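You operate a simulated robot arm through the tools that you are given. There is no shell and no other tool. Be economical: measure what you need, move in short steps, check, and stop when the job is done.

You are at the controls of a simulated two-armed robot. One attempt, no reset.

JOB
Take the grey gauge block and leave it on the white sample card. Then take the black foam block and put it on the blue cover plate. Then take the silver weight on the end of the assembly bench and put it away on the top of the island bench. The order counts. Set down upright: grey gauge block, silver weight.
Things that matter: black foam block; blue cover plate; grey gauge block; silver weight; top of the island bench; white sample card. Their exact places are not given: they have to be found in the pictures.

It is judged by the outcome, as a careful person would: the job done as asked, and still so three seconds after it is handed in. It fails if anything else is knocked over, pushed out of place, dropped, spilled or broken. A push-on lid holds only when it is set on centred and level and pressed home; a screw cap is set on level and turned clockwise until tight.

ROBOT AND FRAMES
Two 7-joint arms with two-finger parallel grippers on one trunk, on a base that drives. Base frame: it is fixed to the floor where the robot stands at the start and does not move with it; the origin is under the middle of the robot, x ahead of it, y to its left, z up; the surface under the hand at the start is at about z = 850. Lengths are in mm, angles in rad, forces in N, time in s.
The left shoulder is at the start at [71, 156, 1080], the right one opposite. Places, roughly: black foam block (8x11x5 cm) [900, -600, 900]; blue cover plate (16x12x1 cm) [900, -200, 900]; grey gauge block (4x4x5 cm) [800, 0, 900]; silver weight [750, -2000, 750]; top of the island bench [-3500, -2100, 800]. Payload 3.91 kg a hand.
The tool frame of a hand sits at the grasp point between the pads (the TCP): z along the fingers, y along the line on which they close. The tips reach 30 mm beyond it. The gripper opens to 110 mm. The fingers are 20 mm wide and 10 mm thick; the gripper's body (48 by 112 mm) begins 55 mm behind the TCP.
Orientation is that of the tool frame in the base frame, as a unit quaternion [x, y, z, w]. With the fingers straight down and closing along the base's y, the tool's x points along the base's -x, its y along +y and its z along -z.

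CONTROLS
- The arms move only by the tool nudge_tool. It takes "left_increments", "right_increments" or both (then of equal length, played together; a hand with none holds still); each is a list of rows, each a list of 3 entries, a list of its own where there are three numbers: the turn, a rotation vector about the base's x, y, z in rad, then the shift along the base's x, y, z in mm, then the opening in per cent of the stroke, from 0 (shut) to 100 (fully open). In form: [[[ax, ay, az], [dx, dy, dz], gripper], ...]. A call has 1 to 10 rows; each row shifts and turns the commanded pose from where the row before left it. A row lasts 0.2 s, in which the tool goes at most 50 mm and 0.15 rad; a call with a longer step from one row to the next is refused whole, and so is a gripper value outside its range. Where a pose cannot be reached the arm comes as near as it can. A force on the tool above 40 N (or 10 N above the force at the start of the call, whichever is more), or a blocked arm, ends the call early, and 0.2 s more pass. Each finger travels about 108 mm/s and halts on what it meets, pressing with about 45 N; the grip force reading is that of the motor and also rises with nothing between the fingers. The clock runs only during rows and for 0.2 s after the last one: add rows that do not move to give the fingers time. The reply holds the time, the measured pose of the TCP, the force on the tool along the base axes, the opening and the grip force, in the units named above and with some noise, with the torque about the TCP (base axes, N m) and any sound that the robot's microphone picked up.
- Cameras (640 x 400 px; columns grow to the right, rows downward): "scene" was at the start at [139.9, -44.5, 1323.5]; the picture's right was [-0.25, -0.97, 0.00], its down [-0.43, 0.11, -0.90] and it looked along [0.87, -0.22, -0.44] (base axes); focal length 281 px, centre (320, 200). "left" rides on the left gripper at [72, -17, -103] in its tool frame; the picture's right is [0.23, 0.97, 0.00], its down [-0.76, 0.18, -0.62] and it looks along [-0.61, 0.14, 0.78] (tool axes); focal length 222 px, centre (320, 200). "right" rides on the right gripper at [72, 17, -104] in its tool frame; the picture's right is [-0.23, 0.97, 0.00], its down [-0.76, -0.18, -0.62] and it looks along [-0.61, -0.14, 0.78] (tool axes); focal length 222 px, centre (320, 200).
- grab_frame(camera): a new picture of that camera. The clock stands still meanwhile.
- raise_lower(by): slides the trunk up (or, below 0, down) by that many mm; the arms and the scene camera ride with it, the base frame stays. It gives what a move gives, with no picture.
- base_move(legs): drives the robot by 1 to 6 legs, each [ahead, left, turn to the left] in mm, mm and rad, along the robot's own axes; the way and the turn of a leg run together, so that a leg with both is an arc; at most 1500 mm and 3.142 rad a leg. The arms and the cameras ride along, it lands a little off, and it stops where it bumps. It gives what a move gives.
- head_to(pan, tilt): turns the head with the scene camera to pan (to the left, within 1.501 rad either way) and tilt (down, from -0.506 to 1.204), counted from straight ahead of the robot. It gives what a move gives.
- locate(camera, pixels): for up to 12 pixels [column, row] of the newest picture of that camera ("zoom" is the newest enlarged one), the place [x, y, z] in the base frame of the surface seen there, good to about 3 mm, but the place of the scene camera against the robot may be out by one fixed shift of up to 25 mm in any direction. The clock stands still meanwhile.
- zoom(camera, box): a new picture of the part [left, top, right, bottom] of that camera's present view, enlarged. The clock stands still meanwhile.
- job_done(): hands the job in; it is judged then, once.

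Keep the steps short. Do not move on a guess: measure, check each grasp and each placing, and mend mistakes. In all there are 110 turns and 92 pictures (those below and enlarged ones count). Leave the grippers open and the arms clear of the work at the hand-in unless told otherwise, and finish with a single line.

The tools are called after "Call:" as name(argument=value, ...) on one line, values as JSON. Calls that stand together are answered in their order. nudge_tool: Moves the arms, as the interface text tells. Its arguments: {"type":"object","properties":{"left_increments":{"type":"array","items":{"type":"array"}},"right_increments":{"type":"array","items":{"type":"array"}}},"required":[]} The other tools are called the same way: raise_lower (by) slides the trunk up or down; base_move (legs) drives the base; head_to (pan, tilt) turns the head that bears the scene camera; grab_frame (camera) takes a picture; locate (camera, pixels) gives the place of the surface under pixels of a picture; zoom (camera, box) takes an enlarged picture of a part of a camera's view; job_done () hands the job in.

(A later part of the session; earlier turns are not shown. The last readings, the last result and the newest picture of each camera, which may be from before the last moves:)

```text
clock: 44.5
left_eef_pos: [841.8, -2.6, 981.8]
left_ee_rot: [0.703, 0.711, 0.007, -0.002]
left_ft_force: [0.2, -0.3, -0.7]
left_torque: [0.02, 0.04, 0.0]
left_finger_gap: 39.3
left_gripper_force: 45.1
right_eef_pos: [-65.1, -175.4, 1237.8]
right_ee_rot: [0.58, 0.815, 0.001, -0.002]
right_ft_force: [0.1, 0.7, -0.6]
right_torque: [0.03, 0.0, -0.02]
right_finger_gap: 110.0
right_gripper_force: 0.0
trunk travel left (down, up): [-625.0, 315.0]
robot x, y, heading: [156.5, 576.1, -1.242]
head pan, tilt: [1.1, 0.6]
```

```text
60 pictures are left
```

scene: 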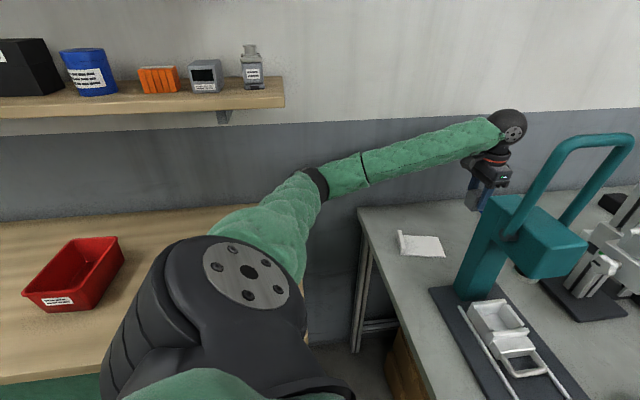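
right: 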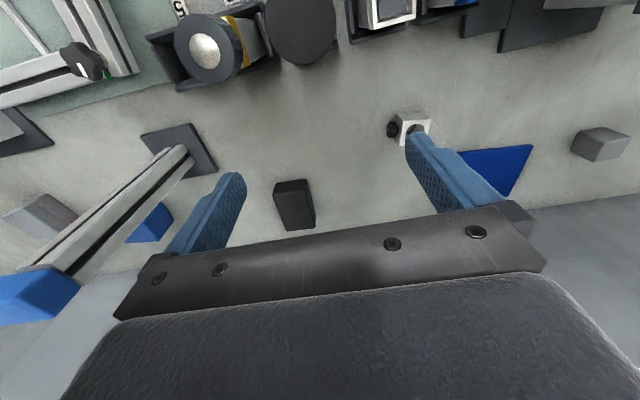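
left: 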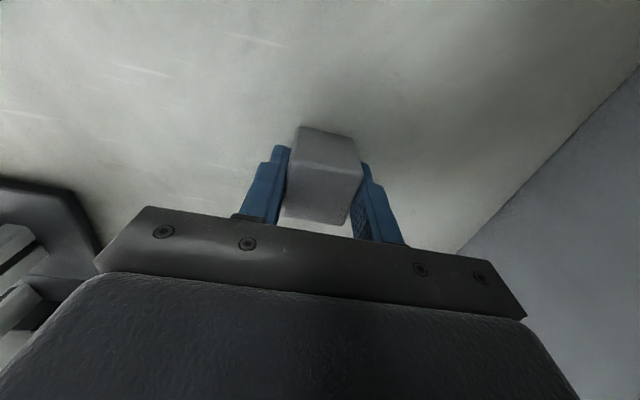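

The block is lifted (seen at (477,195)). I measure the elbow, upper arm, shelf end, and card corners (bright patch near (420,245)).

Call:
locate(camera="scene", pixels=[[318, 185], [305, 180], [285, 210], [250, 225], [283, 92], [270, 105], [400, 233], [409, 254], [436, 239], [444, 254], [422, 246], [403, 244]])

Call:
zoom(camera="scene", box=[350, 150, 510, 270])

```text
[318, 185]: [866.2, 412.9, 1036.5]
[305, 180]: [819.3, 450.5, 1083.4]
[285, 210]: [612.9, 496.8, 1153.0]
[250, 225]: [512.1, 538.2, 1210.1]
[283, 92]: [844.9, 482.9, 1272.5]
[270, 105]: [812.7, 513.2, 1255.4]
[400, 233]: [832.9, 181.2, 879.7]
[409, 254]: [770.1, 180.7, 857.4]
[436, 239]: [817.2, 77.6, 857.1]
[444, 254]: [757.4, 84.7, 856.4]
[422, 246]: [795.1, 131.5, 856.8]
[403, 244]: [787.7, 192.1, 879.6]
```

```text
3.33 times, centred on (430, 210) of scene
```

zoom: 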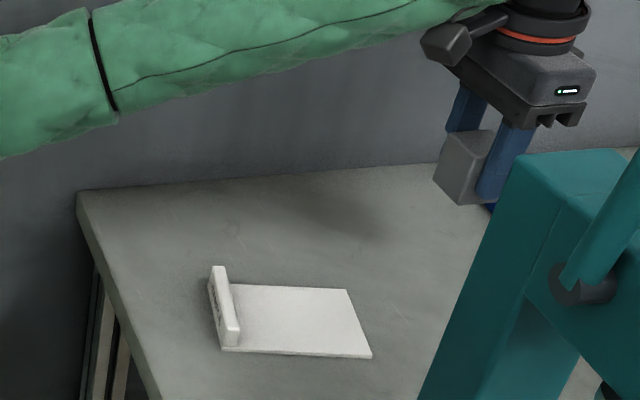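

The scene camera reads about 12 mm low in x and 18 mm low in y against the wrist camera. The card's flat middle is therefore ≈[803, 147]. Keeping this arm posture, I swing the base around (about +0.5 rad, moving −x/−y), which takes the elbow away from the box and shelf. I do it in thirds.

Call:
base_move(legs=[[54, -100, 0.167]])

```text
clock: 45.8
left_eef_pos: [859.0, 29.8, 982.2]
left_ee_rot: [0.64, 0.768, 0.006, -0.002]
left_ft_force: [0.0, -0.4, -0.8]
left_torque: [0.02, -0.02, 0.0]
left_finger_gap: 39.5
left_gripper_force: 44.9
right_eef_pos: [-6.5, -294.1, 1236.6]
right_ee_rot: [0.51, 0.86, 0.001, -0.002]
right_ft_force: [0.8, 0.4, 0.4]
right_torque: [0.01, -0.01, -0.02]
right_finger_gap: 110.0
right_gripper_force: 0.0
trunk travel left (down, up): [-625.0, 315.0]
robot x, y, heading: [88.1, 484.9, -1.069]
head pan, tilt: [1.1, 0.6]
```

On track. Next third.

Call:
base_move(legs=[[27, -111, 0.165]])

Call:
grab_frame(camera="scene")

```text
clock: 47.0
left_eef_pos: [845.2, 76.1, 981.7]
left_ee_rot: [0.576, 0.817, 0.006, -0.004]
left_ft_force: [0.1, 0.3, -1.7]
left_torque: [0.02, 0.01, -0.04]
left_finger_gap: 39.6
left_gripper_force: 45.0
right_eef_pos: [44.2, -382.9, 1235.6]
right_ee_rot: [0.437, 0.9, 0.001, -0.001]
right_ft_force: [0.1, 0.5, 0.1]
right_torque: [0.02, -0.02, -0.01]
right_finger_gap: 110.1
right_gripper_force: 0.0
trunk travel left (down, up): [-625.0, 315.0]
robot x, y, heading: [7.9, 401.4, -0.904]
head pan, tilt: [1.1, 0.6]
```

```text
58 pictures are left
```

scene: 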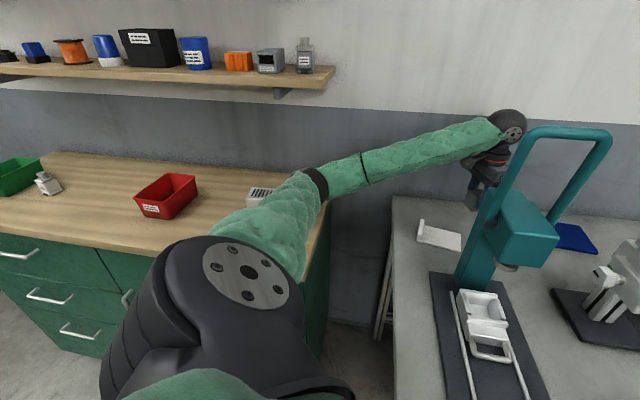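

Clear all around. Final third.

Call:
base_move(legs=[[9, -111, 0.164]])

Call:
grab_frame(camera="left")

Call:
grab_frame(camera="scene")

```text
clock: 48.2
left_eef_pos: [812.3, 137.6, 982.2]
left_ee_rot: [0.506, 0.862, 0.005, -0.005]
left_ft_force: [0.0, -0.4, -0.6]
left_torque: [0.03, -0.02, 0.0]
left_finger_gap: 39.3
left_gripper_force: 45.3
right_eef_pos: [97.6, -448.9, 1238.0]
right_ee_rot: [0.361, 0.933, 0.001, -0.002]
right_ft_force: [0.1, -0.5, 0.3]
right_torque: [0.02, 0.02, 0.0]
right_finger_gap: 109.7
right_gripper_force: 0.0
trunk travel left (down, up): [-625.0, 315.0]
robot x, y, heading: [-64.9, 319.7, -0.738]
head pan, tilt: [1.1, 0.6]
```

```text
57 pictures are left
```

left: 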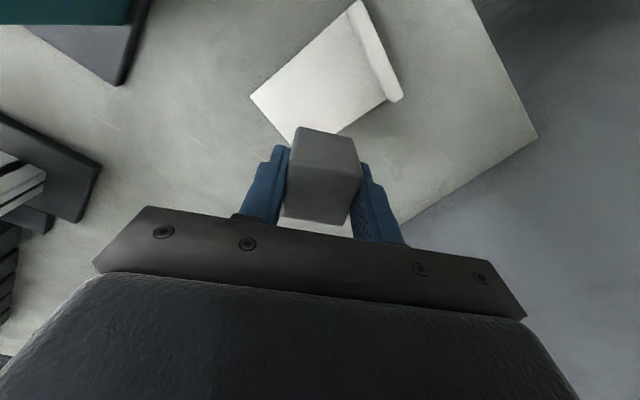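

```text
56 pictures are left
```

scene: 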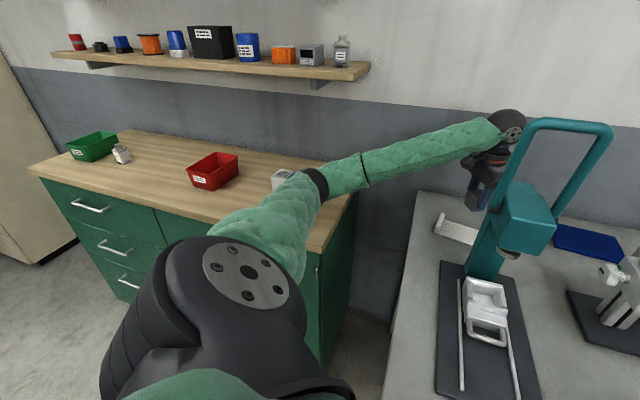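

The card is fully visible in the left view. I measure its corners: about (253,97), (290,140), (355,20), (400,97).

Call:
locate(camera="left", pixels=[[254, 97], [290, 138], [345, 129], [384, 100], [397, 96], [350, 12], [362, 6], [325, 75]])

```text
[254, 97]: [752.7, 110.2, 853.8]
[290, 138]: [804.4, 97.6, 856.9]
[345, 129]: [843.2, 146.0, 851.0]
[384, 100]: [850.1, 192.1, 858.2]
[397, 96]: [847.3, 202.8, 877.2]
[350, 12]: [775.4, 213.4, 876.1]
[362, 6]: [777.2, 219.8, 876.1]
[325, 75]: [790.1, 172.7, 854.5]
```

Card flat centre ≈[799, 150, 856]. I raise the trunk 120 for elbow clearance over the cabinet, then bring the hand to [798, 147] and down to z≈915 in steps.

Call:
raise_lower(by=120)

Call:
nudge_tool(left_increments=[[[0, 0, 0], [-14, 9, -30], 0], [[0, 0, 0], [0, 0, -40], 0], [[0, 0, 0], [0, 0, -40], 0], [[0, 0, 0], [0, 0, -40], 0], [[0, 0, 0], [0, 0, -36], 0], [[0, 0, 0], [0, 0, 0], 0]])

Call:
grab_frame(camera="scene")

Call:
grab_frame(camera="left")

```text
clock: 49.7
left_eef_pos: [812.1, 138.2, 1102.0]
left_ee_rot: [0.506, 0.862, 0.005, -0.005]
left_ft_force: [-0.1, -0.3, -1.5]
left_torque: [-0.02, -0.01, -0.02]
left_finger_gap: 39.5
left_gripper_force: 45.0
right_eef_pos: [97.2, -448.4, 1357.4]
right_ee_rot: [0.361, 0.932, 0.001, -0.002]
right_ft_force: [0.3, -0.2, -0.3]
right_torque: [0.03, 0.0, 0.02]
right_finger_gap: 110.0
right_gripper_force: 0.0
trunk travel left (down, up): [-745.0, 195.0]
robot x, y, heading: [-65.4, 317.7, -0.734]
head pan, tilt: [1.1, 0.6]
```

```text
clock: 51.1
left_eef_pos: [798.3, 146.8, 915.9]
left_ee_rot: [0.507, 0.862, 0.005, -0.003]
left_ft_force: [0.0, 0.6, -1.4]
left_torque: [0.01, -0.06, 0.01]
left_finger_gap: 39.5
left_gripper_force: 45.0
right_eef_pos: [96.1, -447.0, 1356.9]
right_ee_rot: [0.362, 0.932, 0.001, -0.001]
right_ft_force: [-0.6, -0.2, 0.7]
right_torque: [0.01, -0.02, 0.01]
right_finger_gap: 110.0
right_gripper_force: 0.1
trunk travel left (down, up): [-745.0, 195.0]
robot x, y, heading: [-63.4, 317.5, -0.74]
head pan, tilt: [1.1, 0.6]
```

```text
55 pictures are left
```

scene: 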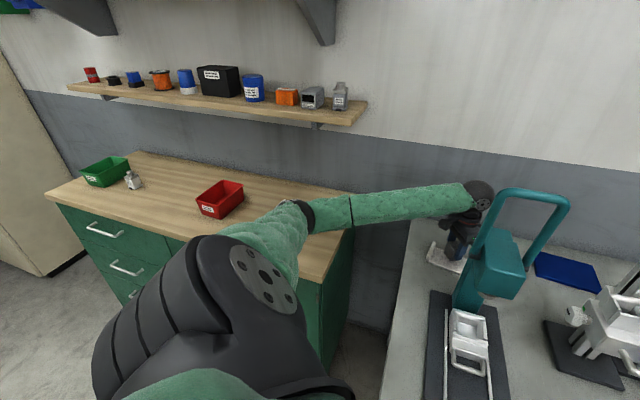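

```text
54 pictures are left
```

left: 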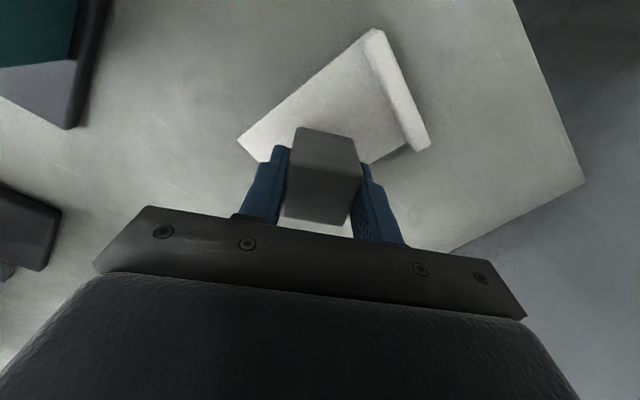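

Steady. I recheck the card's place from this closer view before setting down.

Call:
locate(camera="left", pixels=[[242, 138], [262, 160], [376, 160], [402, 142], [365, 40], [342, 100], [425, 140], [325, 150]])

```text
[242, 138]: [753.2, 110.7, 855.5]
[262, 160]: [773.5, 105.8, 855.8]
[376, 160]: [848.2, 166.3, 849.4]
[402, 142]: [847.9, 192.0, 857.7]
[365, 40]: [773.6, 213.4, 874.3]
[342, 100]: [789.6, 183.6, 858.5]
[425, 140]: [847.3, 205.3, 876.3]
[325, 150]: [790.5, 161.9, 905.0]
```

Consistent. I lower 15 mm, then feel for contact.

Call:
nudge_tool(left_increments=[[[0, 0, 0], [0, 0, -8], 0], [[0, 0, 0], [0, 0, -6], 0], [[0, 0, 0], [0, 0, -2], 0], [[0, 0, 0], [0, 0, 0], 0]])

```text
clock: 52.1
left_eef_pos: [797.9, 146.0, 901.5]
left_ee_rot: [0.506, 0.863, 0.005, -0.004]
left_ft_force: [0.3, 1.4, -1.2]
left_torque: [0.02, 0.02, -0.01]
left_finger_gap: 39.5
left_gripper_force: 44.6
right_eef_pos: [96.2, -447.6, 1356.6]
right_ee_rot: [0.361, 0.932, 0.0, -0.002]
right_ft_force: [-0.6, -0.3, 0.0]
right_torque: [0.0, 0.0, 0.01]
right_finger_gap: 109.9
right_gripper_force: 0.0
trunk travel left (down, up): [-745.0, 195.0]
robot x, y, heading: [-68.3, 318.8, -0.739]
head pan, tilt: [1.1, 0.6]
```

No contact yet. Down in 1.5 mm steps.

Call:
nudge_tool(left_increments=[[[0, 0, 0], [0, 0, -1.5], 0], [[0, 0, 0], [0, 0, -1], 0], [[0, 0, 0], [0, 0, 0], 0]])

```text
clock: 52.9
left_eef_pos: [798.7, 147.3, 897.1]
left_ee_rot: [0.506, 0.862, 0.005, -0.004]
left_ft_force: [-0.8, 0.5, -1.2]
left_torque: [0.0, -0.01, 0.0]
left_finger_gap: 39.4
left_gripper_force: 45.3
right_eef_pos: [96.8, -447.9, 1357.3]
right_ee_rot: [0.361, 0.932, 0.001, -0.002]
right_ft_force: [0.3, 0.0, 0.6]
right_torque: [-0.01, 0.0, -0.02]
right_finger_gap: 109.9
right_gripper_force: 0.1
trunk travel left (down, up): [-745.0, 195.0]
robot x, y, heading: [-66.1, 323.0, -0.741]
head pan, tilt: [1.1, 0.6]
```

Call:
nudge_tool(left_increments=[[[0, 0, 0], [0, 0, -1], 0], [[0, 0, 0], [0, 0, -1], 0], [[0, 0, 0], [0, 0, 0], 0]])

Call:
grab_frame(camera="left")

```text
clock: 53.7
left_eef_pos: [797.4, 146.7, 898.3]
left_ee_rot: [0.506, 0.863, 0.006, -0.003]
left_ft_force: [4.0, -1.5, 15.8]
left_torque: [-0.14, 0.1, 0.05]
left_finger_gap: 39.1
left_gripper_force: 45.1
right_eef_pos: [95.2, -448.1, 1357.6]
right_ee_rot: [0.362, 0.932, 0.001, -0.001]
right_ft_force: [-0.6, -0.6, 0.0]
right_torque: [-0.02, 0.02, 0.0]
right_finger_gap: 109.9
right_gripper_force: 0.1
trunk travel left (down, up): [-745.0, 195.0]
robot x, y, heading: [-66.5, 320.3, -0.737]
head pan, tilt: [1.1, 0.6]
```

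```text
53 pictures are left
```

left: 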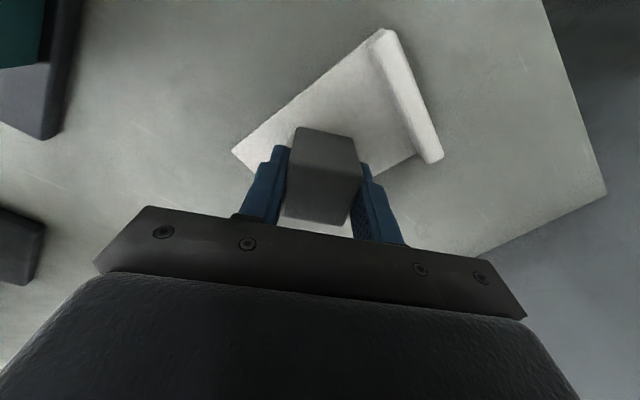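

Contact at 16 N: the block sits on the card. I open partly (clear of the card's lip), then rise.

Call:
nudge_tool(left_increments=[[[0, 0, 0], [0, 0, 1], 40], [[0, 0, 0], [0, 0, 0], 48], [[0, 0, 0], [0, 0, 0], 55], [[0, 0, 0], [0, 0, 10], 55], [[0, 0, 0], [0, 0, 40], 55], [[0, 0, 0], [0, 0, 45], 55], [[0, 0, 0], [0, 0, 45], 100]])

Call:
grab_frame(camera="left")

```text
clock: 55.3
left_eef_pos: [796.1, 147.2, 1035.9]
left_ee_rot: [0.506, 0.862, 0.006, -0.005]
left_ft_force: [0.1, -0.4, 0.4]
left_torque: [0.0, -0.01, -0.04]
left_finger_gap: 110.0
left_gripper_force: 0.0
right_eef_pos: [96.6, -448.5, 1357.2]
right_ee_rot: [0.362, 0.932, 0.001, -0.001]
right_ft_force: [0.2, -0.4, -0.1]
right_torque: [0.02, -0.02, 0.02]
right_finger_gap: 110.2
right_gripper_force: 0.1
trunk travel left (down, up): [-745.0, 195.0]
robot x, y, heading: [-66.1, 317.9, -0.743]
head pan, tilt: [1.1, 0.6]
```

```text
52 pictures are left
```

left: 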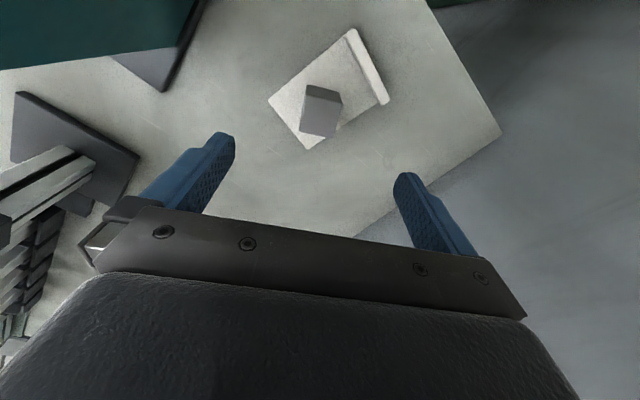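

The grey block stands upright on the card. Next is the black foam block, to be done by the right arm from further right. First I lift the left hand high, clear of the press.

Call:
nudge_tool(left_increments=[[[0, 0, 0], [0, 0, 40], 100], [[0, 0, 0], [0, 0, 40], 100], [[0, 0, 0], [0, 0, 40], 100], [[0, 0, 0], [0, 0, 40], 100], [[0, 0, 0], [0, 0, 40], 100], [[0, 0, 0], [0, 0, 40], 100], [[0, 0, 0], [0, 0, 40], 100], [[0, 0, 0], [0, 0, 40], 100]])

Call:
base_move(legs=[[-200, 0, 0]])

Call:
nudge_tool(left_increments=[[[0, 0, 0], [-23, 41, 0], 100], [[0, 0, 0], [-23, 41, 0], 100], [[0, 0, 0], [-23, 41, 0], 100], [[0, 0, 0], [-23, 41, 0], 100], [[0, 0, 0], [-23, 41, 0], 100], [[0, 0, 0], [-23, 41, 0], 100]])

Call:
grab_frame(camera="scene")

```text
clock: 57.1
left_eef_pos: [795.8, 145.9, 1357.3]
left_ee_rot: [0.506, 0.862, 0.005, -0.004]
left_ft_force: [0.0, 0.8, 0.7]
left_torque: [0.0, -0.01, 0.0]
left_finger_gap: 110.1
left_gripper_force: 0.1
right_eef_pos: [95.7, -448.5, 1356.7]
right_ee_rot: [0.361, 0.932, 0.001, 0.0]
right_ft_force: [-0.5, 0.2, 0.0]
right_torque: [-0.01, -0.04, -0.01]
right_finger_gap: 110.2
right_gripper_force: 0.0
trunk travel left (down, up): [-745.0, 195.0]
robot x, y, heading: [-62.5, 319.6, -0.742]
head pan, tilt: [1.1, 0.6]
```

```text
clock: 58.6
left_eef_pos: [650.2, 280.5, 1355.9]
left_ee_rot: [0.506, 0.862, 0.005, -0.004]
left_ft_force: [-0.1, 1.0, 0.6]
left_torque: [0.0, 0.0, 0.01]
left_finger_gap: 109.8
left_gripper_force: 0.0
right_eef_pos: [-51.2, -313.5, 1357.4]
right_ee_rot: [0.361, 0.933, 0.001, -0.001]
right_ft_force: [0.3, -0.7, 0.1]
right_torque: [-0.04, -0.01, -0.02]
right_finger_gap: 109.8
right_gripper_force: 0.1
trunk travel left (down, up): [-745.0, 195.0]
robot x, y, heading: [-213.7, 456.1, -0.738]
head pan, tilt: [1.1, 0.6]
```

```text
clock: 60.2
left_eef_pos: [516.2, 518.9, 1256.6]
left_ee_rot: [0.503, 0.856, 0.03, -0.118]
left_ft_force: [0.1, -0.4, 0.2]
left_torque: [0.0, 0.0, 0.04]
left_finger_gap: 110.0
left_gripper_force: 0.0
left hand out of reach, approached as far as the arm can: row 6
right_eef_pos: [-51.5, -314.0, 1357.2]
right_ee_rot: [0.362, 0.932, 0.0, -0.001]
right_ft_force: [0.0, -0.1, -0.2]
right_torque: [0.01, 0.02, 0.02]
right_finger_gap: 110.0
right_gripper_force: 0.0
trunk travel left (down, up): [-745.0, 195.0]
robot x, y, heading: [-211.7, 454.5, -0.745]
head pan, tilt: [1.1, 0.6]
stopped in row 6 (left hand): the arm was blocked; the commanded pose is now the measured one
```

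```text
51 pictures are left
```

scene: 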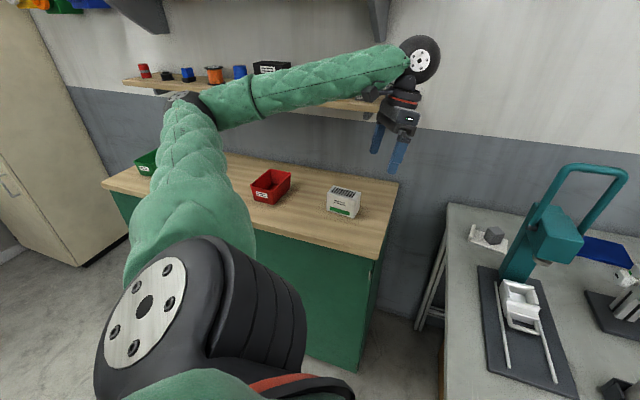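

The left arm reached a folding limit but hangs free, tucked near robot-frame [490, 540]. The grey block still stands on the card at (493,234). Now I turn to heading 0 and drive right, staying back from the bench.

Call:
base_move(legs=[[0, 0, 0.745], [0, -705, 0]])

Call:
head_to(pan=-0.35, tilt=0.6)

Call:
grab_frame(camera="scene")

```text
clock: 66.1
left_eef_pos: [279.7, 287.4, 1257.0]
left_ee_rot: [0.159, 0.98, -0.016, -0.12]
left_ft_force: [-0.6, 0.3, 1.2]
left_torque: [-0.02, 0.02, 0.0]
left_finger_gap: 110.2
left_gripper_force: 0.1
right_eef_pos: [426.2, -711.1, 1356.7]
right_ee_rot: [0.0, 1.0, 0.0, -0.001]
right_ft_force: [0.5, -0.2, 0.1]
right_torque: [-0.02, 0.03, 0.01]
right_finger_gap: 110.0
right_gripper_force: 0.0
trunk travel left (down, up): [-745.0, 195.0]
robot x, y, heading: [-215.5, -251.7, 0.005]
head pan, tilt: [1.1, 0.6]
```

```text
clock: 67.7
left_eef_pos: [280.6, 288.0, 1257.2]
left_ee_rot: [0.158, 0.98, -0.016, -0.12]
left_ft_force: [0.4, -0.1, 0.5]
left_torque: [0.01, -0.01, 0.0]
left_finger_gap: 109.8
left_gripper_force: 0.0
right_eef_pos: [425.7, -710.8, 1357.4]
right_ee_rot: [0.0, 1.0, 0.0, -0.001]
right_ft_force: [-0.9, 0.0, -0.3]
right_torque: [0.03, 0.03, 0.02]
right_finger_gap: 110.0
right_gripper_force: 0.1
trunk travel left (down, up): [-745.0, 195.0]
robot x, y, heading: [-211.9, -252.9, -0.0]
head pan, tilt: [-0.351, 0.6]
```

```text
50 pictures are left
```

scene: 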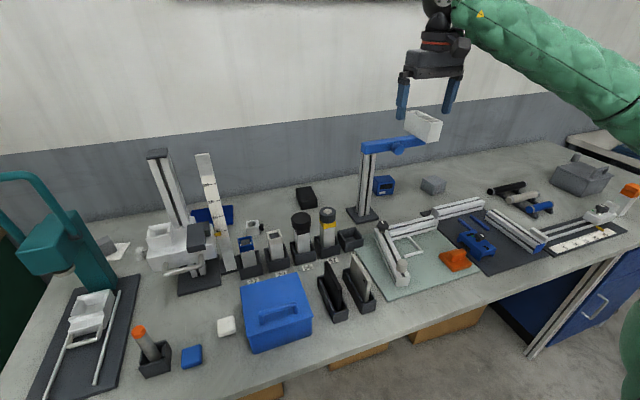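

Good overview. I measure the foam block (305,196), the blue stand, the container tops, and the blue plate.

Call:
locate(camera="scene", pixels=[[305, 192], [308, 205], [363, 150], [362, 212], [400, 145], [425, 125], [327, 212], [300, 218], [270, 225], [205, 158], [160, 155], [228, 212]])

Call:
zoom(camera="scene", box=[130, 130, 450, 330])

```text
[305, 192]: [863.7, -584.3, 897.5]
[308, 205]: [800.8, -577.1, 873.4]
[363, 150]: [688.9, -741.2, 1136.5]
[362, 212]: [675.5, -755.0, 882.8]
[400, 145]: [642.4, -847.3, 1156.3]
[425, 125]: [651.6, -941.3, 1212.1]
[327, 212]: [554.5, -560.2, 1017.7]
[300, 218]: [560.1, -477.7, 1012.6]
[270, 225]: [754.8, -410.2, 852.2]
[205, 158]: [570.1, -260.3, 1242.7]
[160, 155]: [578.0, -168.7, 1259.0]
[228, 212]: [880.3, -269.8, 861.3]
```

```text
2.00 times, centred on (290, 230) of scene
```

zoom: 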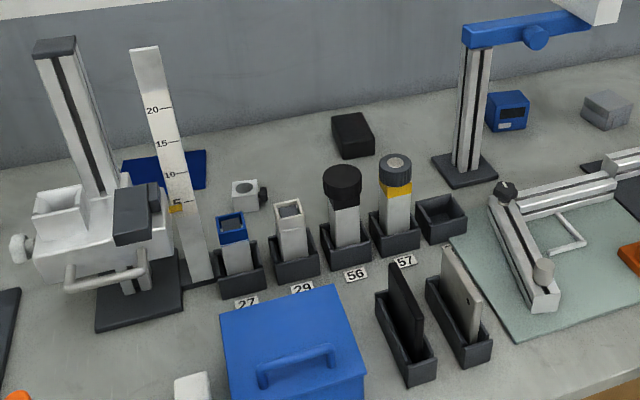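

Obstacles: containers to z≈1018 at x≈557, the blue stand at [690, −745] up to z 1157, and the ruler/column at y −260…−168. I position the base at about y=−130, raise the trunk 80 so the right elbow clears the containers, then bring the right hand high over the foam block.

Call:
base_move(legs=[[0, 122, 0], [195, 0, 0]])

Call:
raise_lower(by=80)

Call:
nudge_tool(right_increments=[[[0, 0, 0], [40, 3, 0], 100], [[0, 0, 0], [40, 3, 0], 100], [[0, 0, 0], [40, 3, 0], 100], [[0, 0, 0], [40, 3, 0], 100], [[0, 0, 0], [40, 3, 0], 100], [[0, 0, 0], [0, 0, 0], 100]])

Call:
grab_frame(camera="right")

Call:
grab_frame(camera="scene")

```text
clock: 70.1
left_eef_pos: [477.7, 410.8, 1257.3]
left_ee_rot: [0.158, 0.98, -0.015, -0.121]
left_ft_force: [0.4, -0.2, -1.0]
left_torque: [-0.02, 0.01, 0.0]
left_finger_gap: 110.1
left_gripper_force: 0.1
right_eef_pos: [623.1, -588.4, 1357.4]
right_ee_rot: [0.0, 1.0, -0.001, -0.001]
right_ft_force: [0.2, 0.6, 0.1]
right_torque: [0.0, -0.02, -0.04]
right_finger_gap: 109.7
right_gripper_force: 0.1
trunk travel left (down, up): [-745.0, 195.0]
robot x, y, heading: [-18.4, -130.3, -0.0]
head pan, tilt: [-0.351, 0.6]
```

```text
clock: 71.3
left_eef_pos: [477.7, 409.0, 1337.1]
left_ee_rot: [0.158, 0.98, -0.016, -0.121]
left_ft_force: [-0.5, -0.4, -0.3]
left_torque: [0.01, 0.03, -0.01]
left_finger_gap: 109.9
left_gripper_force: 0.1
right_eef_pos: [621.7, -588.4, 1437.8]
right_ee_rot: [0.001, 1.0, -0.001, -0.002]
right_ft_force: [0.7, 0.0, -0.5]
right_torque: [-0.02, 0.04, -0.02]
right_finger_gap: 109.9
right_gripper_force: 0.0
trunk travel left (down, up): [-825.0, 115.0]
robot x, y, heading: [-16.3, -132.5, -0.0]
head pan, tilt: [-0.351, 0.6]
```

```text
clock: 72.7
left_eef_pos: [476.7, 409.4, 1339.5]
left_ee_rot: [0.158, 0.98, -0.014, -0.12]
left_ft_force: [0.9, -0.3, 0.3]
left_torque: [0.02, -0.01, -0.04]
left_finger_gap: 110.0
left_gripper_force: 0.0
right_eef_pos: [820.8, -572.8, 1437.6]
right_ee_rot: [0.0, 1.0, 0.001, -0.001]
right_ft_force: [0.0, 0.6, 0.1]
right_torque: [-0.01, -0.06, -0.03]
right_finger_gap: 109.9
right_gripper_force: 0.0
trunk travel left (down, up): [-825.0, 115.0]
robot x, y, heading: [-12.9, -131.1, 0.001]
head pan, tilt: [-0.351, 0.6]
```

```text
48 pictures are left
```

right: 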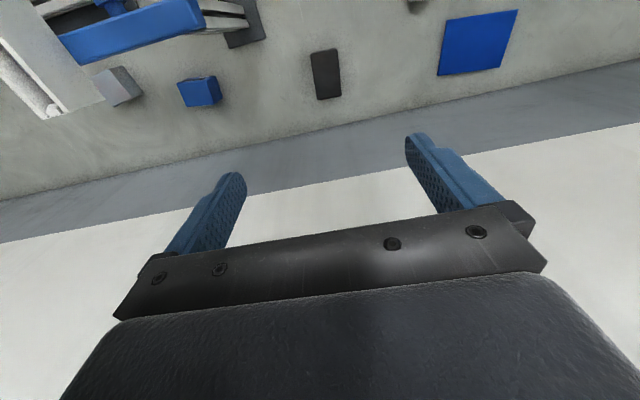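

```text
47 pictures are left
```

scene: 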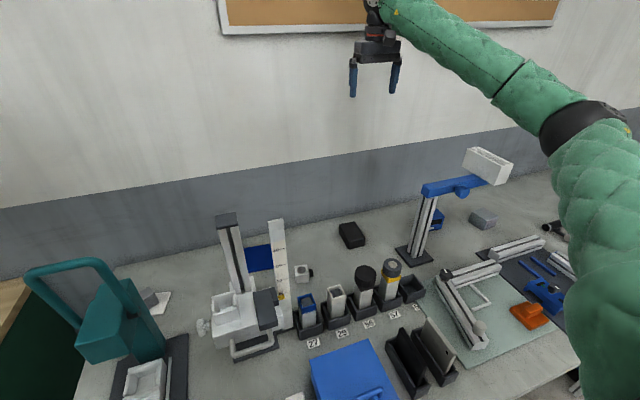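

Foam at (326,74) and plate at (477,43) in the right view. I measure both.

Call:
locate(camera="right", pixels=[[313, 56], [336, 52], [339, 92], [319, 97], [326, 74], [448, 21], [515, 12], [499, 65], [440, 73], [477, 43]])

Call:
locate(camera="scene", pixels=[[575, 120], [600, 105], [520, 80], [590, 160], [485, 165], [440, 190]])

```text
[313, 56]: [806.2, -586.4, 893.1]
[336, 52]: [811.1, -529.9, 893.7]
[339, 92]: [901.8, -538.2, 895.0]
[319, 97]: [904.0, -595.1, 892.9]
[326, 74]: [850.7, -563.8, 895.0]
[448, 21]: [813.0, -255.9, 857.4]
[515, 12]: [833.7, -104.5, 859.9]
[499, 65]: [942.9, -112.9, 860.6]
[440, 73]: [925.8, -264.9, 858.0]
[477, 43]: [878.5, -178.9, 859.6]
```

```text
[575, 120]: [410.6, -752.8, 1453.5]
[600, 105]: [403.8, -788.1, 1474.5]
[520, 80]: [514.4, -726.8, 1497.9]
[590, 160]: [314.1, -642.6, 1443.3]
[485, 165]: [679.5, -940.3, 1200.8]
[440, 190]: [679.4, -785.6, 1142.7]
```

Foam: centre ≈[856, −563], top ≈895, long axis ≈−5° off x. Plate: centre ≈[879, −185], about −8°. I turn the hand to match, centre over the foam and come down to z≈1120, then check clearance.

Call:
nudge_tool(right_increments=[[[0, 0, -0.045], [18, 5, -20], 100], [[0, 0, -0.045], [17, 5, -30], 100], [[0, 0, 0], [0, 0, -45], 100], [[0, 0, 0], [0, 0, -45], 100], [[0, 0, 0], [0, 0, -45], 100], [[0, 0, 0], [0, 0, -45], 100], [[0, 0, 0], [0, 0, -45], 100], [[0, 0, 0], [0, 0, -42], 100], [[0, 0, 0], [0, 0, 0], 100]])

Call:
grab_frame(camera="scene")

Call:
grab_frame(camera="right")

```text
clock: 74.7
left_eef_pos: [478.4, 409.5, 1336.6]
left_ee_rot: [0.158, 0.98, -0.014, -0.12]
left_ft_force: [1.1, 0.4, 0.4]
left_torque: [-0.01, -0.08, 0.01]
left_finger_gap: 110.0
left_gripper_force: 0.0
right_eef_pos: [856.0, -563.0, 1119.2]
right_ee_rot: [0.046, 0.999, -0.001, -0.001]
right_ft_force: [-0.4, 0.9, -0.1]
right_torque: [-0.03, 0.01, -0.03]
right_finger_gap: 110.2
right_gripper_force: 0.1
trunk travel left (down, up): [-825.0, 115.0]
robot x, y, heading: [-15.1, -131.6, 0.004]
head pan, tilt: [-0.351, 0.6]
```

```text
46 pictures are left
```

scene: 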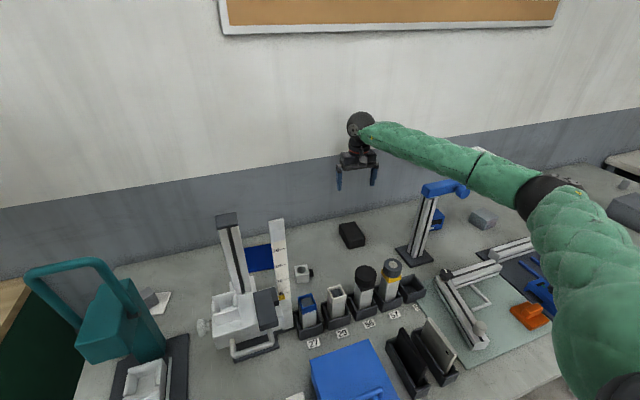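

```text
45 pictures are left
```

right: 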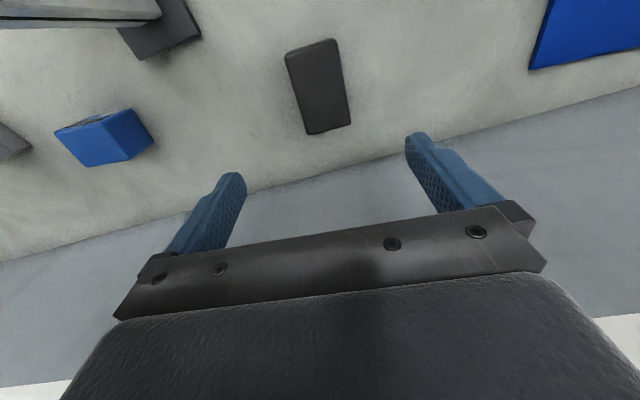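

Call:
locate(camera="right", pixels=[[288, 54], [333, 41], [349, 121], [309, 132], [319, 86]])

Call:
locate(camera="scene", pixels=[[520, 205], [540, 190], [480, 190], [500, 160], [430, 160], [450, 185]])

```text
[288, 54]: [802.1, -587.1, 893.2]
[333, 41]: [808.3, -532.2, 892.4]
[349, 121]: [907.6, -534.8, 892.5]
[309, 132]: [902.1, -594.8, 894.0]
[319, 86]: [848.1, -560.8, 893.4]
```

```text
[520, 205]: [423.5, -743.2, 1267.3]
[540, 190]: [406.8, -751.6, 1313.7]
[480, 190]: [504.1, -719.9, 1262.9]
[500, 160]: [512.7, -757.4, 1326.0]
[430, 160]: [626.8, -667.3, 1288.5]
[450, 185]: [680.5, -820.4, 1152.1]
```

The foam centre is confirmed at [855, −562]. The forearm will pass close to the blue stand's bar, so I shift the base 45 mm left and the hand 45 mm back right, then descend to z≈1000 and look.

Call:
base_move(legs=[[0, 45, 0]])

Call:
nudge_tool(right_increments=[[[0, 0, 0], [0, -22, -10], 100], [[0, 0, 0], [-1, -22, -30], 100], [[0, 0, 0], [0, 0, -40], 100], [[0, 0, 0], [0, 0, -40], 100], [[0, 0, 0], [0, 0, 0], 100]])

Call:
grab_frame(camera="scene")

```text
clock: 75.6
left_eef_pos: [477.8, 449.2, 1338.7]
left_ee_rot: [0.159, 0.98, -0.014, -0.121]
left_ft_force: [0.9, 0.6, -0.8]
left_torque: [0.03, -0.01, 0.01]
left_finger_gap: 110.0
left_gripper_force: 0.0
right_eef_pos: [857.6, -524.5, 1117.2]
right_ee_rot: [0.045, 0.999, 0.002, -0.001]
right_ft_force: [0.6, -0.4, -0.4]
right_torque: [0.04, 0.0, -0.05]
right_finger_gap: 110.1
right_gripper_force: 0.1
trunk travel left (down, up): [-825.0, 115.0]
robot x, y, heading: [-17.4, -88.3, 0.001]
head pan, tilt: [-0.351, 0.6]
```

```text
clock: 76.8
left_eef_pos: [479.1, 453.0, 1336.7]
left_ee_rot: [0.159, 0.98, -0.015, -0.12]
left_ft_force: [-0.3, -0.5, 0.6]
left_torque: [-0.01, 0.0, -0.03]
left_finger_gap: 109.9
left_gripper_force: 0.0
right_eef_pos: [855.9, -565.7, 999.7]
right_ee_rot: [0.046, 0.999, 0.0, -0.002]
right_ft_force: [0.3, -1.3, -0.3]
right_torque: [-0.01, 0.03, -0.01]
right_finger_gap: 110.1
right_gripper_force: 0.1
trunk travel left (down, up): [-825.0, 115.0]
robot x, y, heading: [-15.4, -84.9, 0.003]
head pan, tilt: [-0.351, 0.6]
```

```text
44 pictures are left
```

scene: 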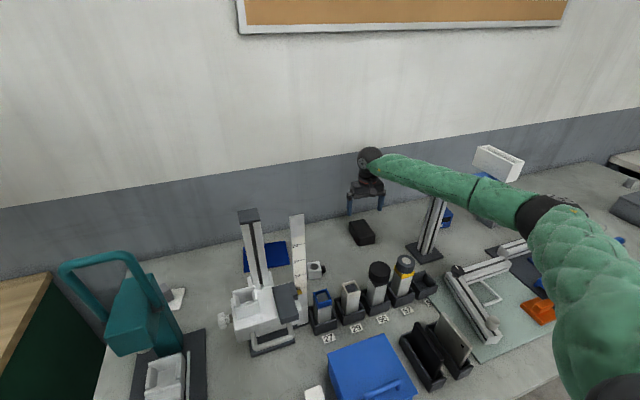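

Call:
zoom(camera="scene", box=[340, 130, 560, 268])

Call:
locate(camera="scene", pixels=[[425, 195], [440, 197], [470, 195], [520, 220], [436, 205], [437, 212], [410, 160], [480, 180]])

```text
2.90 times, centred on (450, 199) of scene
```

zoom: 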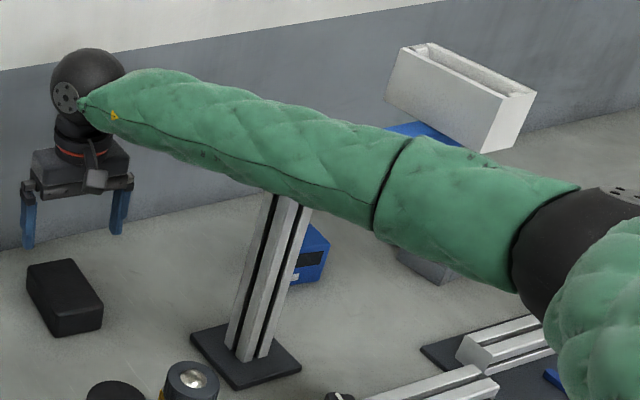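

```text
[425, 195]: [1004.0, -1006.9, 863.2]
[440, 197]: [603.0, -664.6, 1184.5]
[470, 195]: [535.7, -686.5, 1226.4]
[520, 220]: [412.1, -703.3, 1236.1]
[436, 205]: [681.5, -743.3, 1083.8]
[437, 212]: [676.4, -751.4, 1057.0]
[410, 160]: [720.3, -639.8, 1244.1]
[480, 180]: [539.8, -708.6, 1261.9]
```

The forearm clears the stand by ≈60 mm. I descend to z≈887 and close on the foam.

Call:
nudge_tool(right_increments=[[[0, 0, 0], [-1, 3, -40], 100], [[0, 0, 0], [0, 0, -40], 100], [[0, 0, 0], [0, 0, -33], 100], [[0, 0, 0], [0, 0, 0], 100]])

Call:
grab_frame(camera="right")

```text
clock: 77.8
left_eef_pos: [477.6, 453.9, 1338.4]
left_ee_rot: [0.159, 0.98, -0.014, -0.12]
left_ft_force: [-0.3, -0.3, 0.5]
left_torque: [0.02, -0.01, 0.0]
left_finger_gap: 109.9
left_gripper_force: 0.1
right_eef_pos: [853.3, -561.9, 887.3]
right_ee_rot: [0.046, 0.999, 0.0, -0.002]
right_ft_force: [-0.2, 0.6, 0.1]
right_torque: [0.0, 0.03, 0.0]
right_finger_gap: 109.7
right_gripper_force: 0.0
trunk travel left (down, up): [-825.0, 115.0]
robot x, y, heading: [-16.7, -89.7, 0.001]
head pan, tilt: [-0.351, 0.6]
```

```text
42 pictures are left
```

right: 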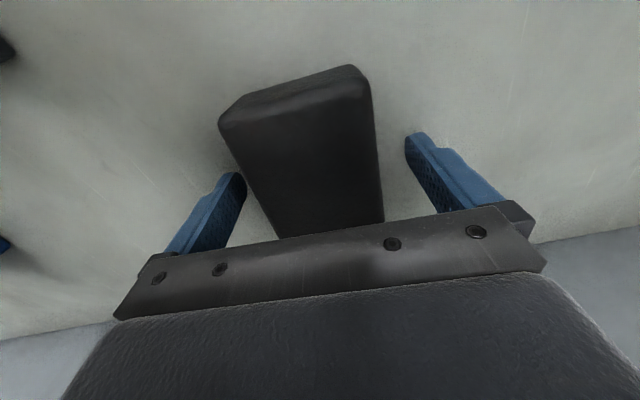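

The fingers straddle the foam evenly. Close and lift.

Call:
nudge_tool(right_increments=[[[0, 0, 0], [0, 0, 0], 70], [[0, 0, 0], [0, 0, 0], 30], [[0, 0, 0], [0, 0, 0], 0], [[0, 0, 0], [0, 0, 0], 0], [[0, 0, 0], [0, 0, 20], 0], [[0, 0, 0], [0, 0, 40], 0], [[0, 0, 0], [0, 0, 40], 0], [[0, 0, 0], [0, 0, 0], 0]])

Call:
grab_frame(camera="right")

```text
clock: 79.6
left_eef_pos: [477.8, 452.5, 1337.1]
left_ee_rot: [0.159, 0.98, -0.014, -0.12]
left_ft_force: [-0.3, -0.5, -0.7]
left_torque: [-0.01, -0.02, 0.0]
left_finger_gap: 110.0
left_gripper_force: 0.0
right_eef_pos: [853.6, -562.1, 985.7]
right_ee_rot: [0.046, 0.999, 0.0, -0.002]
right_ft_force: [0.4, 0.6, -0.2]
right_torque: [-0.01, 0.01, 0.0]
right_finger_gap: 69.0
right_gripper_force: 44.8
trunk travel left (down, up): [-825.0, 115.0]
robot x, y, heading: [-9.1, -88.5, -0.003]
head pan, tilt: [-0.351, 0.6]
```

```text
41 pictures are left
```

right: 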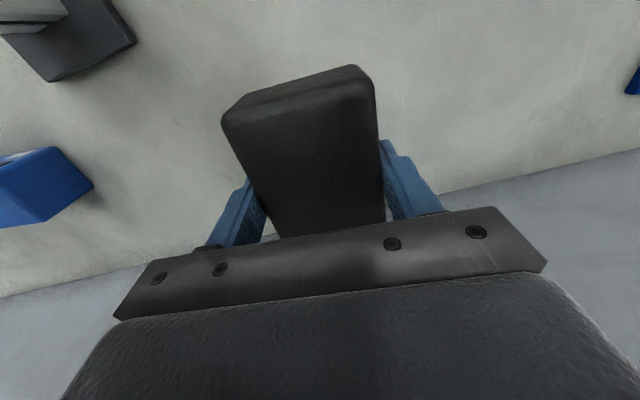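

Foam is held (gap 69, squeezed). I carry it at z≈985 over to the plate along x≈860–877, clear of the small white cube and the columns.

Call:
nudge_tool(right_increments=[[[0, 0, 0], [3, 40, 0], 0], [[0, 0, 0], [3, 42, 0], 0], [[0, 0, 0], [3, 42, 0], 0], [[0, 0, 0], [3, 42, 0], 0], [[0, 0, 0], [3, 42, 0], 0], [[0, 0, 0], [3, 42, 0], 0], [[0, 0, -0.02], [3, 42, 0], 0], [[0, 0, -0.025], [3, 43, 0], 0], [[0, 0, 0], [0, 42, 0], 0], [[0, 0, 0], [0, 0, 0], 0]])

Call:
grab_frame(camera="right")

Call:
grab_frame(camera="scene")

```text
clock: 81.8
left_eef_pos: [477.7, 452.5, 1337.4]
left_ee_rot: [0.16, 0.98, -0.014, -0.12]
left_ft_force: [-0.3, 0.3, -0.1]
left_torque: [-0.04, 0.02, -0.03]
left_finger_gap: 110.2
left_gripper_force: 0.1
right_eef_pos: [877.8, -184.5, 986.1]
right_ee_rot: [0.069, 0.998, 0.0, -0.003]
right_ft_force: [0.4, -0.2, -0.4]
right_torque: [0.01, -0.03, -0.01]
right_finger_gap: 68.9
right_gripper_force: 44.9
trunk travel left (down, up): [-825.0, 115.0]
robot x, y, heading: [-16.4, -88.0, -0.002]
head pan, tilt: [-0.351, 0.6]
```

```text
40 pictures are left
```

right: 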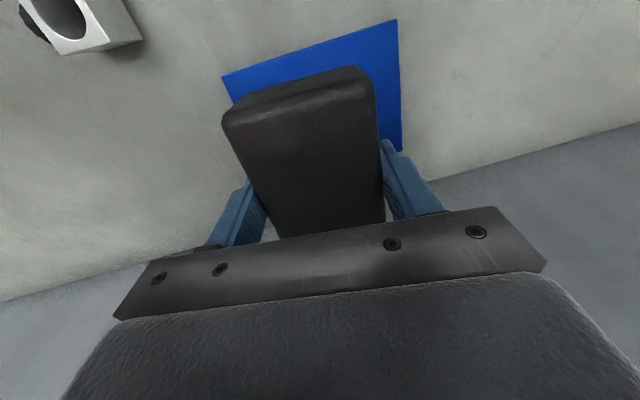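

```text
39 pictures are left
```

scene: 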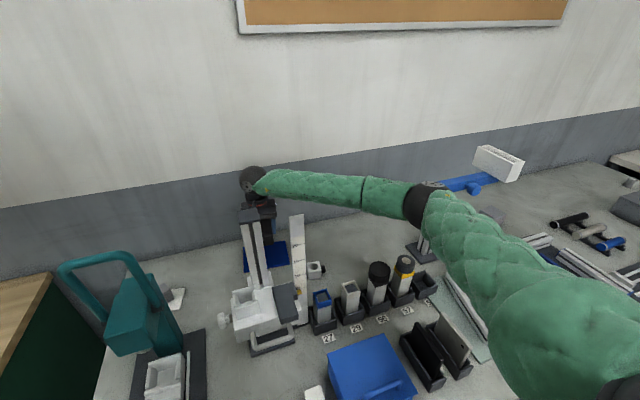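

Nothing disturbed. I verify the plate corners under the foam and the forearm's clearance to the ruler.

Call:
locate(camera="right", pixels=[[226, 77], [395, 23], [400, 146], [233, 98], [300, 100]])

Call:
locate(camera="scene", pixels=[[300, 195], [340, 200], [400, 210], [298, 220], [280, 180], [430, 210], [420, 190]])

```text
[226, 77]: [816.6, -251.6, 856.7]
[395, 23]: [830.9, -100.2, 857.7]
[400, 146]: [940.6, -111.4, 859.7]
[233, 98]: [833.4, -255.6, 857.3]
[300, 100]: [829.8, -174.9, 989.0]
```

```text
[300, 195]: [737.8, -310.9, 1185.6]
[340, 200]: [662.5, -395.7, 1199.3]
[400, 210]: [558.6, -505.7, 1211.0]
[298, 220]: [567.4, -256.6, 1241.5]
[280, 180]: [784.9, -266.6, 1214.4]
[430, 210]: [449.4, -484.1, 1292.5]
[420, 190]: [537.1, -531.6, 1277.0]
```

All consistent. I descend to z≈904, then feel for contact.

Call:
nudge_tool(right_increments=[[[0, 0, 0], [1, 1, -40], 0], [[0, 0, 0], [0, 0, -36], 0], [[0, 0, 0], [0, 0, -6], 0], [[0, 0, 0], [0, 0, 0], 0]])

Call:
nudge_tool(right_increments=[[[0, 0, 0], [0, 0, -2], 0], [[0, 0, 0], [0, 0, -2], 0], [[0, 0, 0], [0, 0, 0], 0]])

```text
clock: 82.8
left_eef_pos: [477.7, 453.8, 1337.6]
left_ee_rot: [0.159, 0.98, -0.016, -0.12]
left_ft_force: [0.8, -0.3, 0.6]
left_torque: [-0.02, 0.0, 0.01]
left_finger_gap: 110.2
left_gripper_force: 0.0
right_eef_pos: [879.6, -182.1, 903.7]
right_ee_rot: [0.068, 0.998, 0.0, -0.002]
right_ft_force: [0.5, 0.6, -0.1]
right_torque: [-0.02, 0.0, 0.0]
right_finger_gap: 69.0
right_gripper_force: 45.1
trunk travel left (down, up): [-825.0, 115.0]
robot x, y, heading: [-18.9, -87.6, -0.001]
head pan, tilt: [-0.351, 0.6]
```

```text
clock: 83.6
left_eef_pos: [478.0, 454.0, 1336.3]
left_ee_rot: [0.159, 0.98, -0.014, -0.12]
left_ft_force: [0.7, -0.1, 0.1]
left_torque: [0.01, 0.02, -0.02]
left_finger_gap: 110.2
left_gripper_force: 0.1
right_eef_pos: [878.9, -184.3, 900.7]
right_ee_rot: [0.068, 0.998, 0.0, -0.002]
right_ft_force: [-0.4, -0.6, -0.4]
right_torque: [0.0, 0.0, -0.01]
right_finger_gap: 69.2
right_gripper_force: 44.7
trunk travel left (down, up): [-825.0, 115.0]
robot x, y, heading: [-12.9, -87.3, -0.005]
head pan, tilt: [-0.351, 0.6]
```

Call:
nudge_tool(right_increments=[[[0, 0, 0], [0, 0, -1.5], 0], [[0, 0, 0], [0, 0, -1.5], 0], [[0, 0, 0], [0, 0, 0], 0]])

```text
clock: 84.4
left_eef_pos: [477.6, 454.7, 1337.7]
left_ee_rot: [0.159, 0.98, -0.014, -0.12]
left_ft_force: [-0.4, -0.2, 0.0]
left_torque: [-0.01, -0.01, 0.0]
left_finger_gap: 110.1
left_gripper_force: 0.1
right_eef_pos: [878.8, -183.3, 897.6]
right_ee_rot: [0.068, 0.998, 0.0, -0.001]
right_ft_force: [-0.2, 0.4, 1.0]
right_torque: [-0.02, 0.01, 0.03]
right_finger_gap: 68.9
right_gripper_force: 45.1
trunk travel left (down, up): [-825.0, 115.0]
robot x, y, heading: [-13.3, -86.4, -0.001]
head pan, tilt: [-0.351, 0.6]
```

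Still free; a little further.

Call:
nudge_tool(right_increments=[[[0, 0, 0], [0, 0, -1], 0], [[0, 0, 0], [0, 0, -1], 0], [[0, 0, 0], [0, 0, 0], 0]])

```text
clock: 85.2
left_eef_pos: [477.5, 454.0, 1336.8]
left_ee_rot: [0.159, 0.98, -0.014, -0.12]
left_ft_force: [0.0, 0.0, -0.3]
left_torque: [0.01, 0.0, -0.01]
left_finger_gap: 110.1
left_gripper_force: 0.0
right_eef_pos: [878.2, -183.1, 897.3]
right_ee_rot: [0.068, 0.998, 0.001, -0.001]
right_ft_force: [1.7, -1.2, 11.6]
right_torque: [-0.06, 0.3, 0.0]
right_finger_gap: 68.8
right_gripper_force: 45.0
trunk travel left (down, up): [-825.0, 115.0]
robot x, y, heading: [-17.2, -83.6, -0.001]
head pan, tilt: [-0.351, 0.6]
```

Contact (12 N). Open, rise, and look.

Call:
nudge_tool(right_increments=[[[0, 0, 0], [0, 0, 0], 68], [[0, 0, 0], [0, 0, 0], 85], [[0, 0, 0], [0, 0, 0], 100], [[0, 0, 0], [0, 0, 15], 100], [[0, 0, 0], [0, 0, 40], 100], [[0, 0, 0], [0, 0, 45], 100], [[0, 0, 0], [0, 0, 45], 100], [[0, 0, 0], [0, 0, 45], 100], [[0, 0, 0], [0, 0, 45], 100], [[0, 0, 0], [0, 0, 45], 100]])

Call:
grab_frame(camera="right")

```text
clock: 87.4
left_eef_pos: [477.1, 454.4, 1336.8]
left_ee_rot: [0.159, 0.98, -0.015, -0.12]
left_ft_force: [0.6, 0.7, -0.6]
left_torque: [0.0, -0.03, 0.03]
left_finger_gap: 110.2
left_gripper_force: 0.1
right_eef_pos: [877.6, -184.0, 1174.5]
right_ee_rot: [0.068, 0.998, -0.001, -0.001]
right_ft_force: [-0.4, -0.5, -0.5]
right_torque: [-0.02, 0.01, 0.0]
right_finger_gap: 109.9
right_gripper_force: 0.0
trunk travel left (down, up): [-825.0, 115.0]
robot x, y, heading: [-14.7, -85.4, -0.003]
head pan, tilt: [-0.351, 0.6]
```

```text
38 pictures are left
```

right: 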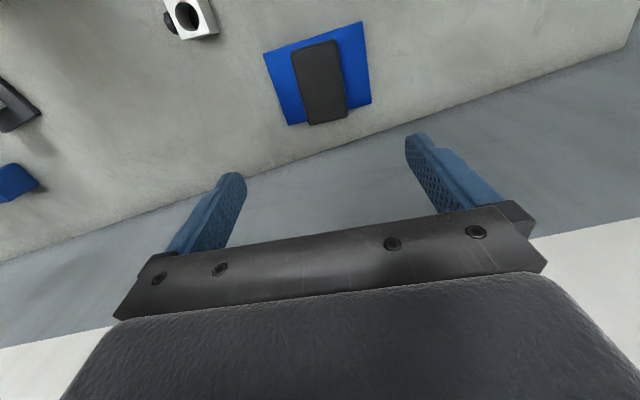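

The foam lies centred on the blue plate. Now I lift the right hand high, back away from the bench, and drive right toward the far end of the assembly bench.

Call:
nudge_tool(right_increments=[[[0, 0, 0], [0, 0, 40], 100], [[0, 0, 0], [0, 0, 40], 100], [[0, 0, 0], [0, 0, 40], 100], [[0, 0, 0], [0, 0, 40], 100], [[0, 0, 0], [0, 0, 40], 100], [[0, 0, 0], [0, 0, 20], 100]])

Call:
base_move(legs=[[-350, 0, 0], [0, -1000, 0]])

Call:
head_to(pan=-0.6, tilt=0.6)

Call:
grab_frame(camera="scene")

```text
clock: 88.8
left_eef_pos: [478.6, 454.5, 1337.2]
left_ee_rot: [0.159, 0.98, -0.015, -0.12]
left_ft_force: [-0.1, -0.2, -0.6]
left_torque: [-0.04, 0.03, -0.02]
left_finger_gap: 110.0
left_gripper_force: 0.0
right_eef_pos: [879.5, -183.4, 1395.4]
right_ee_rot: [0.067, 0.998, 0.0, -0.002]
right_ft_force: [0.0, 0.2, -0.1]
right_torque: [-0.01, 0.01, 0.0]
right_finger_gap: 110.2
right_gripper_force: 0.1
trunk travel left (down, up): [-825.0, 115.0]
robot x, y, heading: [-15.8, -85.7, 0.002]
head pan, tilt: [-0.351, 0.6]
```

```text
clock: 95.8
left_eef_pos: [131.4, -545.8, 1337.8]
left_ee_rot: [0.162, 0.979, -0.015, -0.12]
left_ft_force: [0.7, 0.6, -0.1]
left_torque: [-0.01, 0.03, 0.0]
left_finger_gap: 109.7
left_gripper_force: 0.1
right_eef_pos: [529.1, -1186.7, 1396.1]
right_ee_rot: [0.072, 0.997, 0.0, -0.001]
right_ft_force: [-0.2, -0.4, 0.3]
right_torque: [0.02, 0.02, 0.01]
right_finger_gap: 110.0
right_gripper_force: 0.1
trunk travel left (down, up): [-825.0, 115.0]
robot x, y, heading: [-364.8, -1083.2, -0.005]
head pan, tilt: [-0.351, 0.6]
```

```text
clock: 96.6
left_eef_pos: [132.0, -546.8, 1337.8]
left_ee_rot: [0.162, 0.979, -0.013, -0.119]
left_ft_force: [-0.1, -0.7, 0.5]
left_torque: [0.0, 0.01, 0.01]
left_finger_gap: 109.7
left_gripper_force: 0.0
right_eef_pos: [529.0, -1187.2, 1396.2]
right_ee_rot: [0.071, 0.997, 0.0, -0.002]
right_ft_force: [0.1, 0.1, 0.0]
right_torque: [0.01, 0.01, 0.01]
right_finger_gap: 110.0
right_gripper_force: 0.1
trunk travel left (down, up): [-825.0, 115.0]
robot x, y, heading: [-366.7, -1086.3, -0.004]
head pan, tilt: [-0.6, 0.6]
```

```text
37 pictures are left
```

scene: 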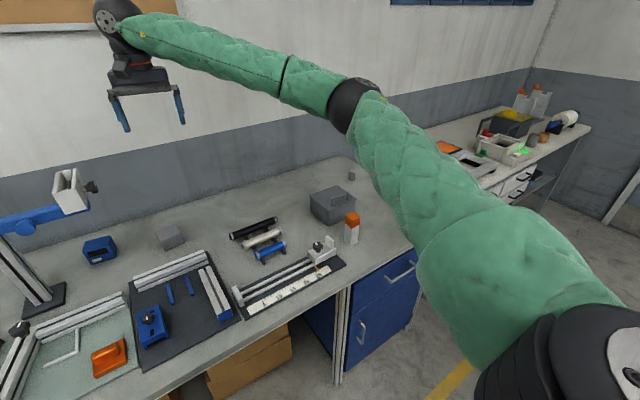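

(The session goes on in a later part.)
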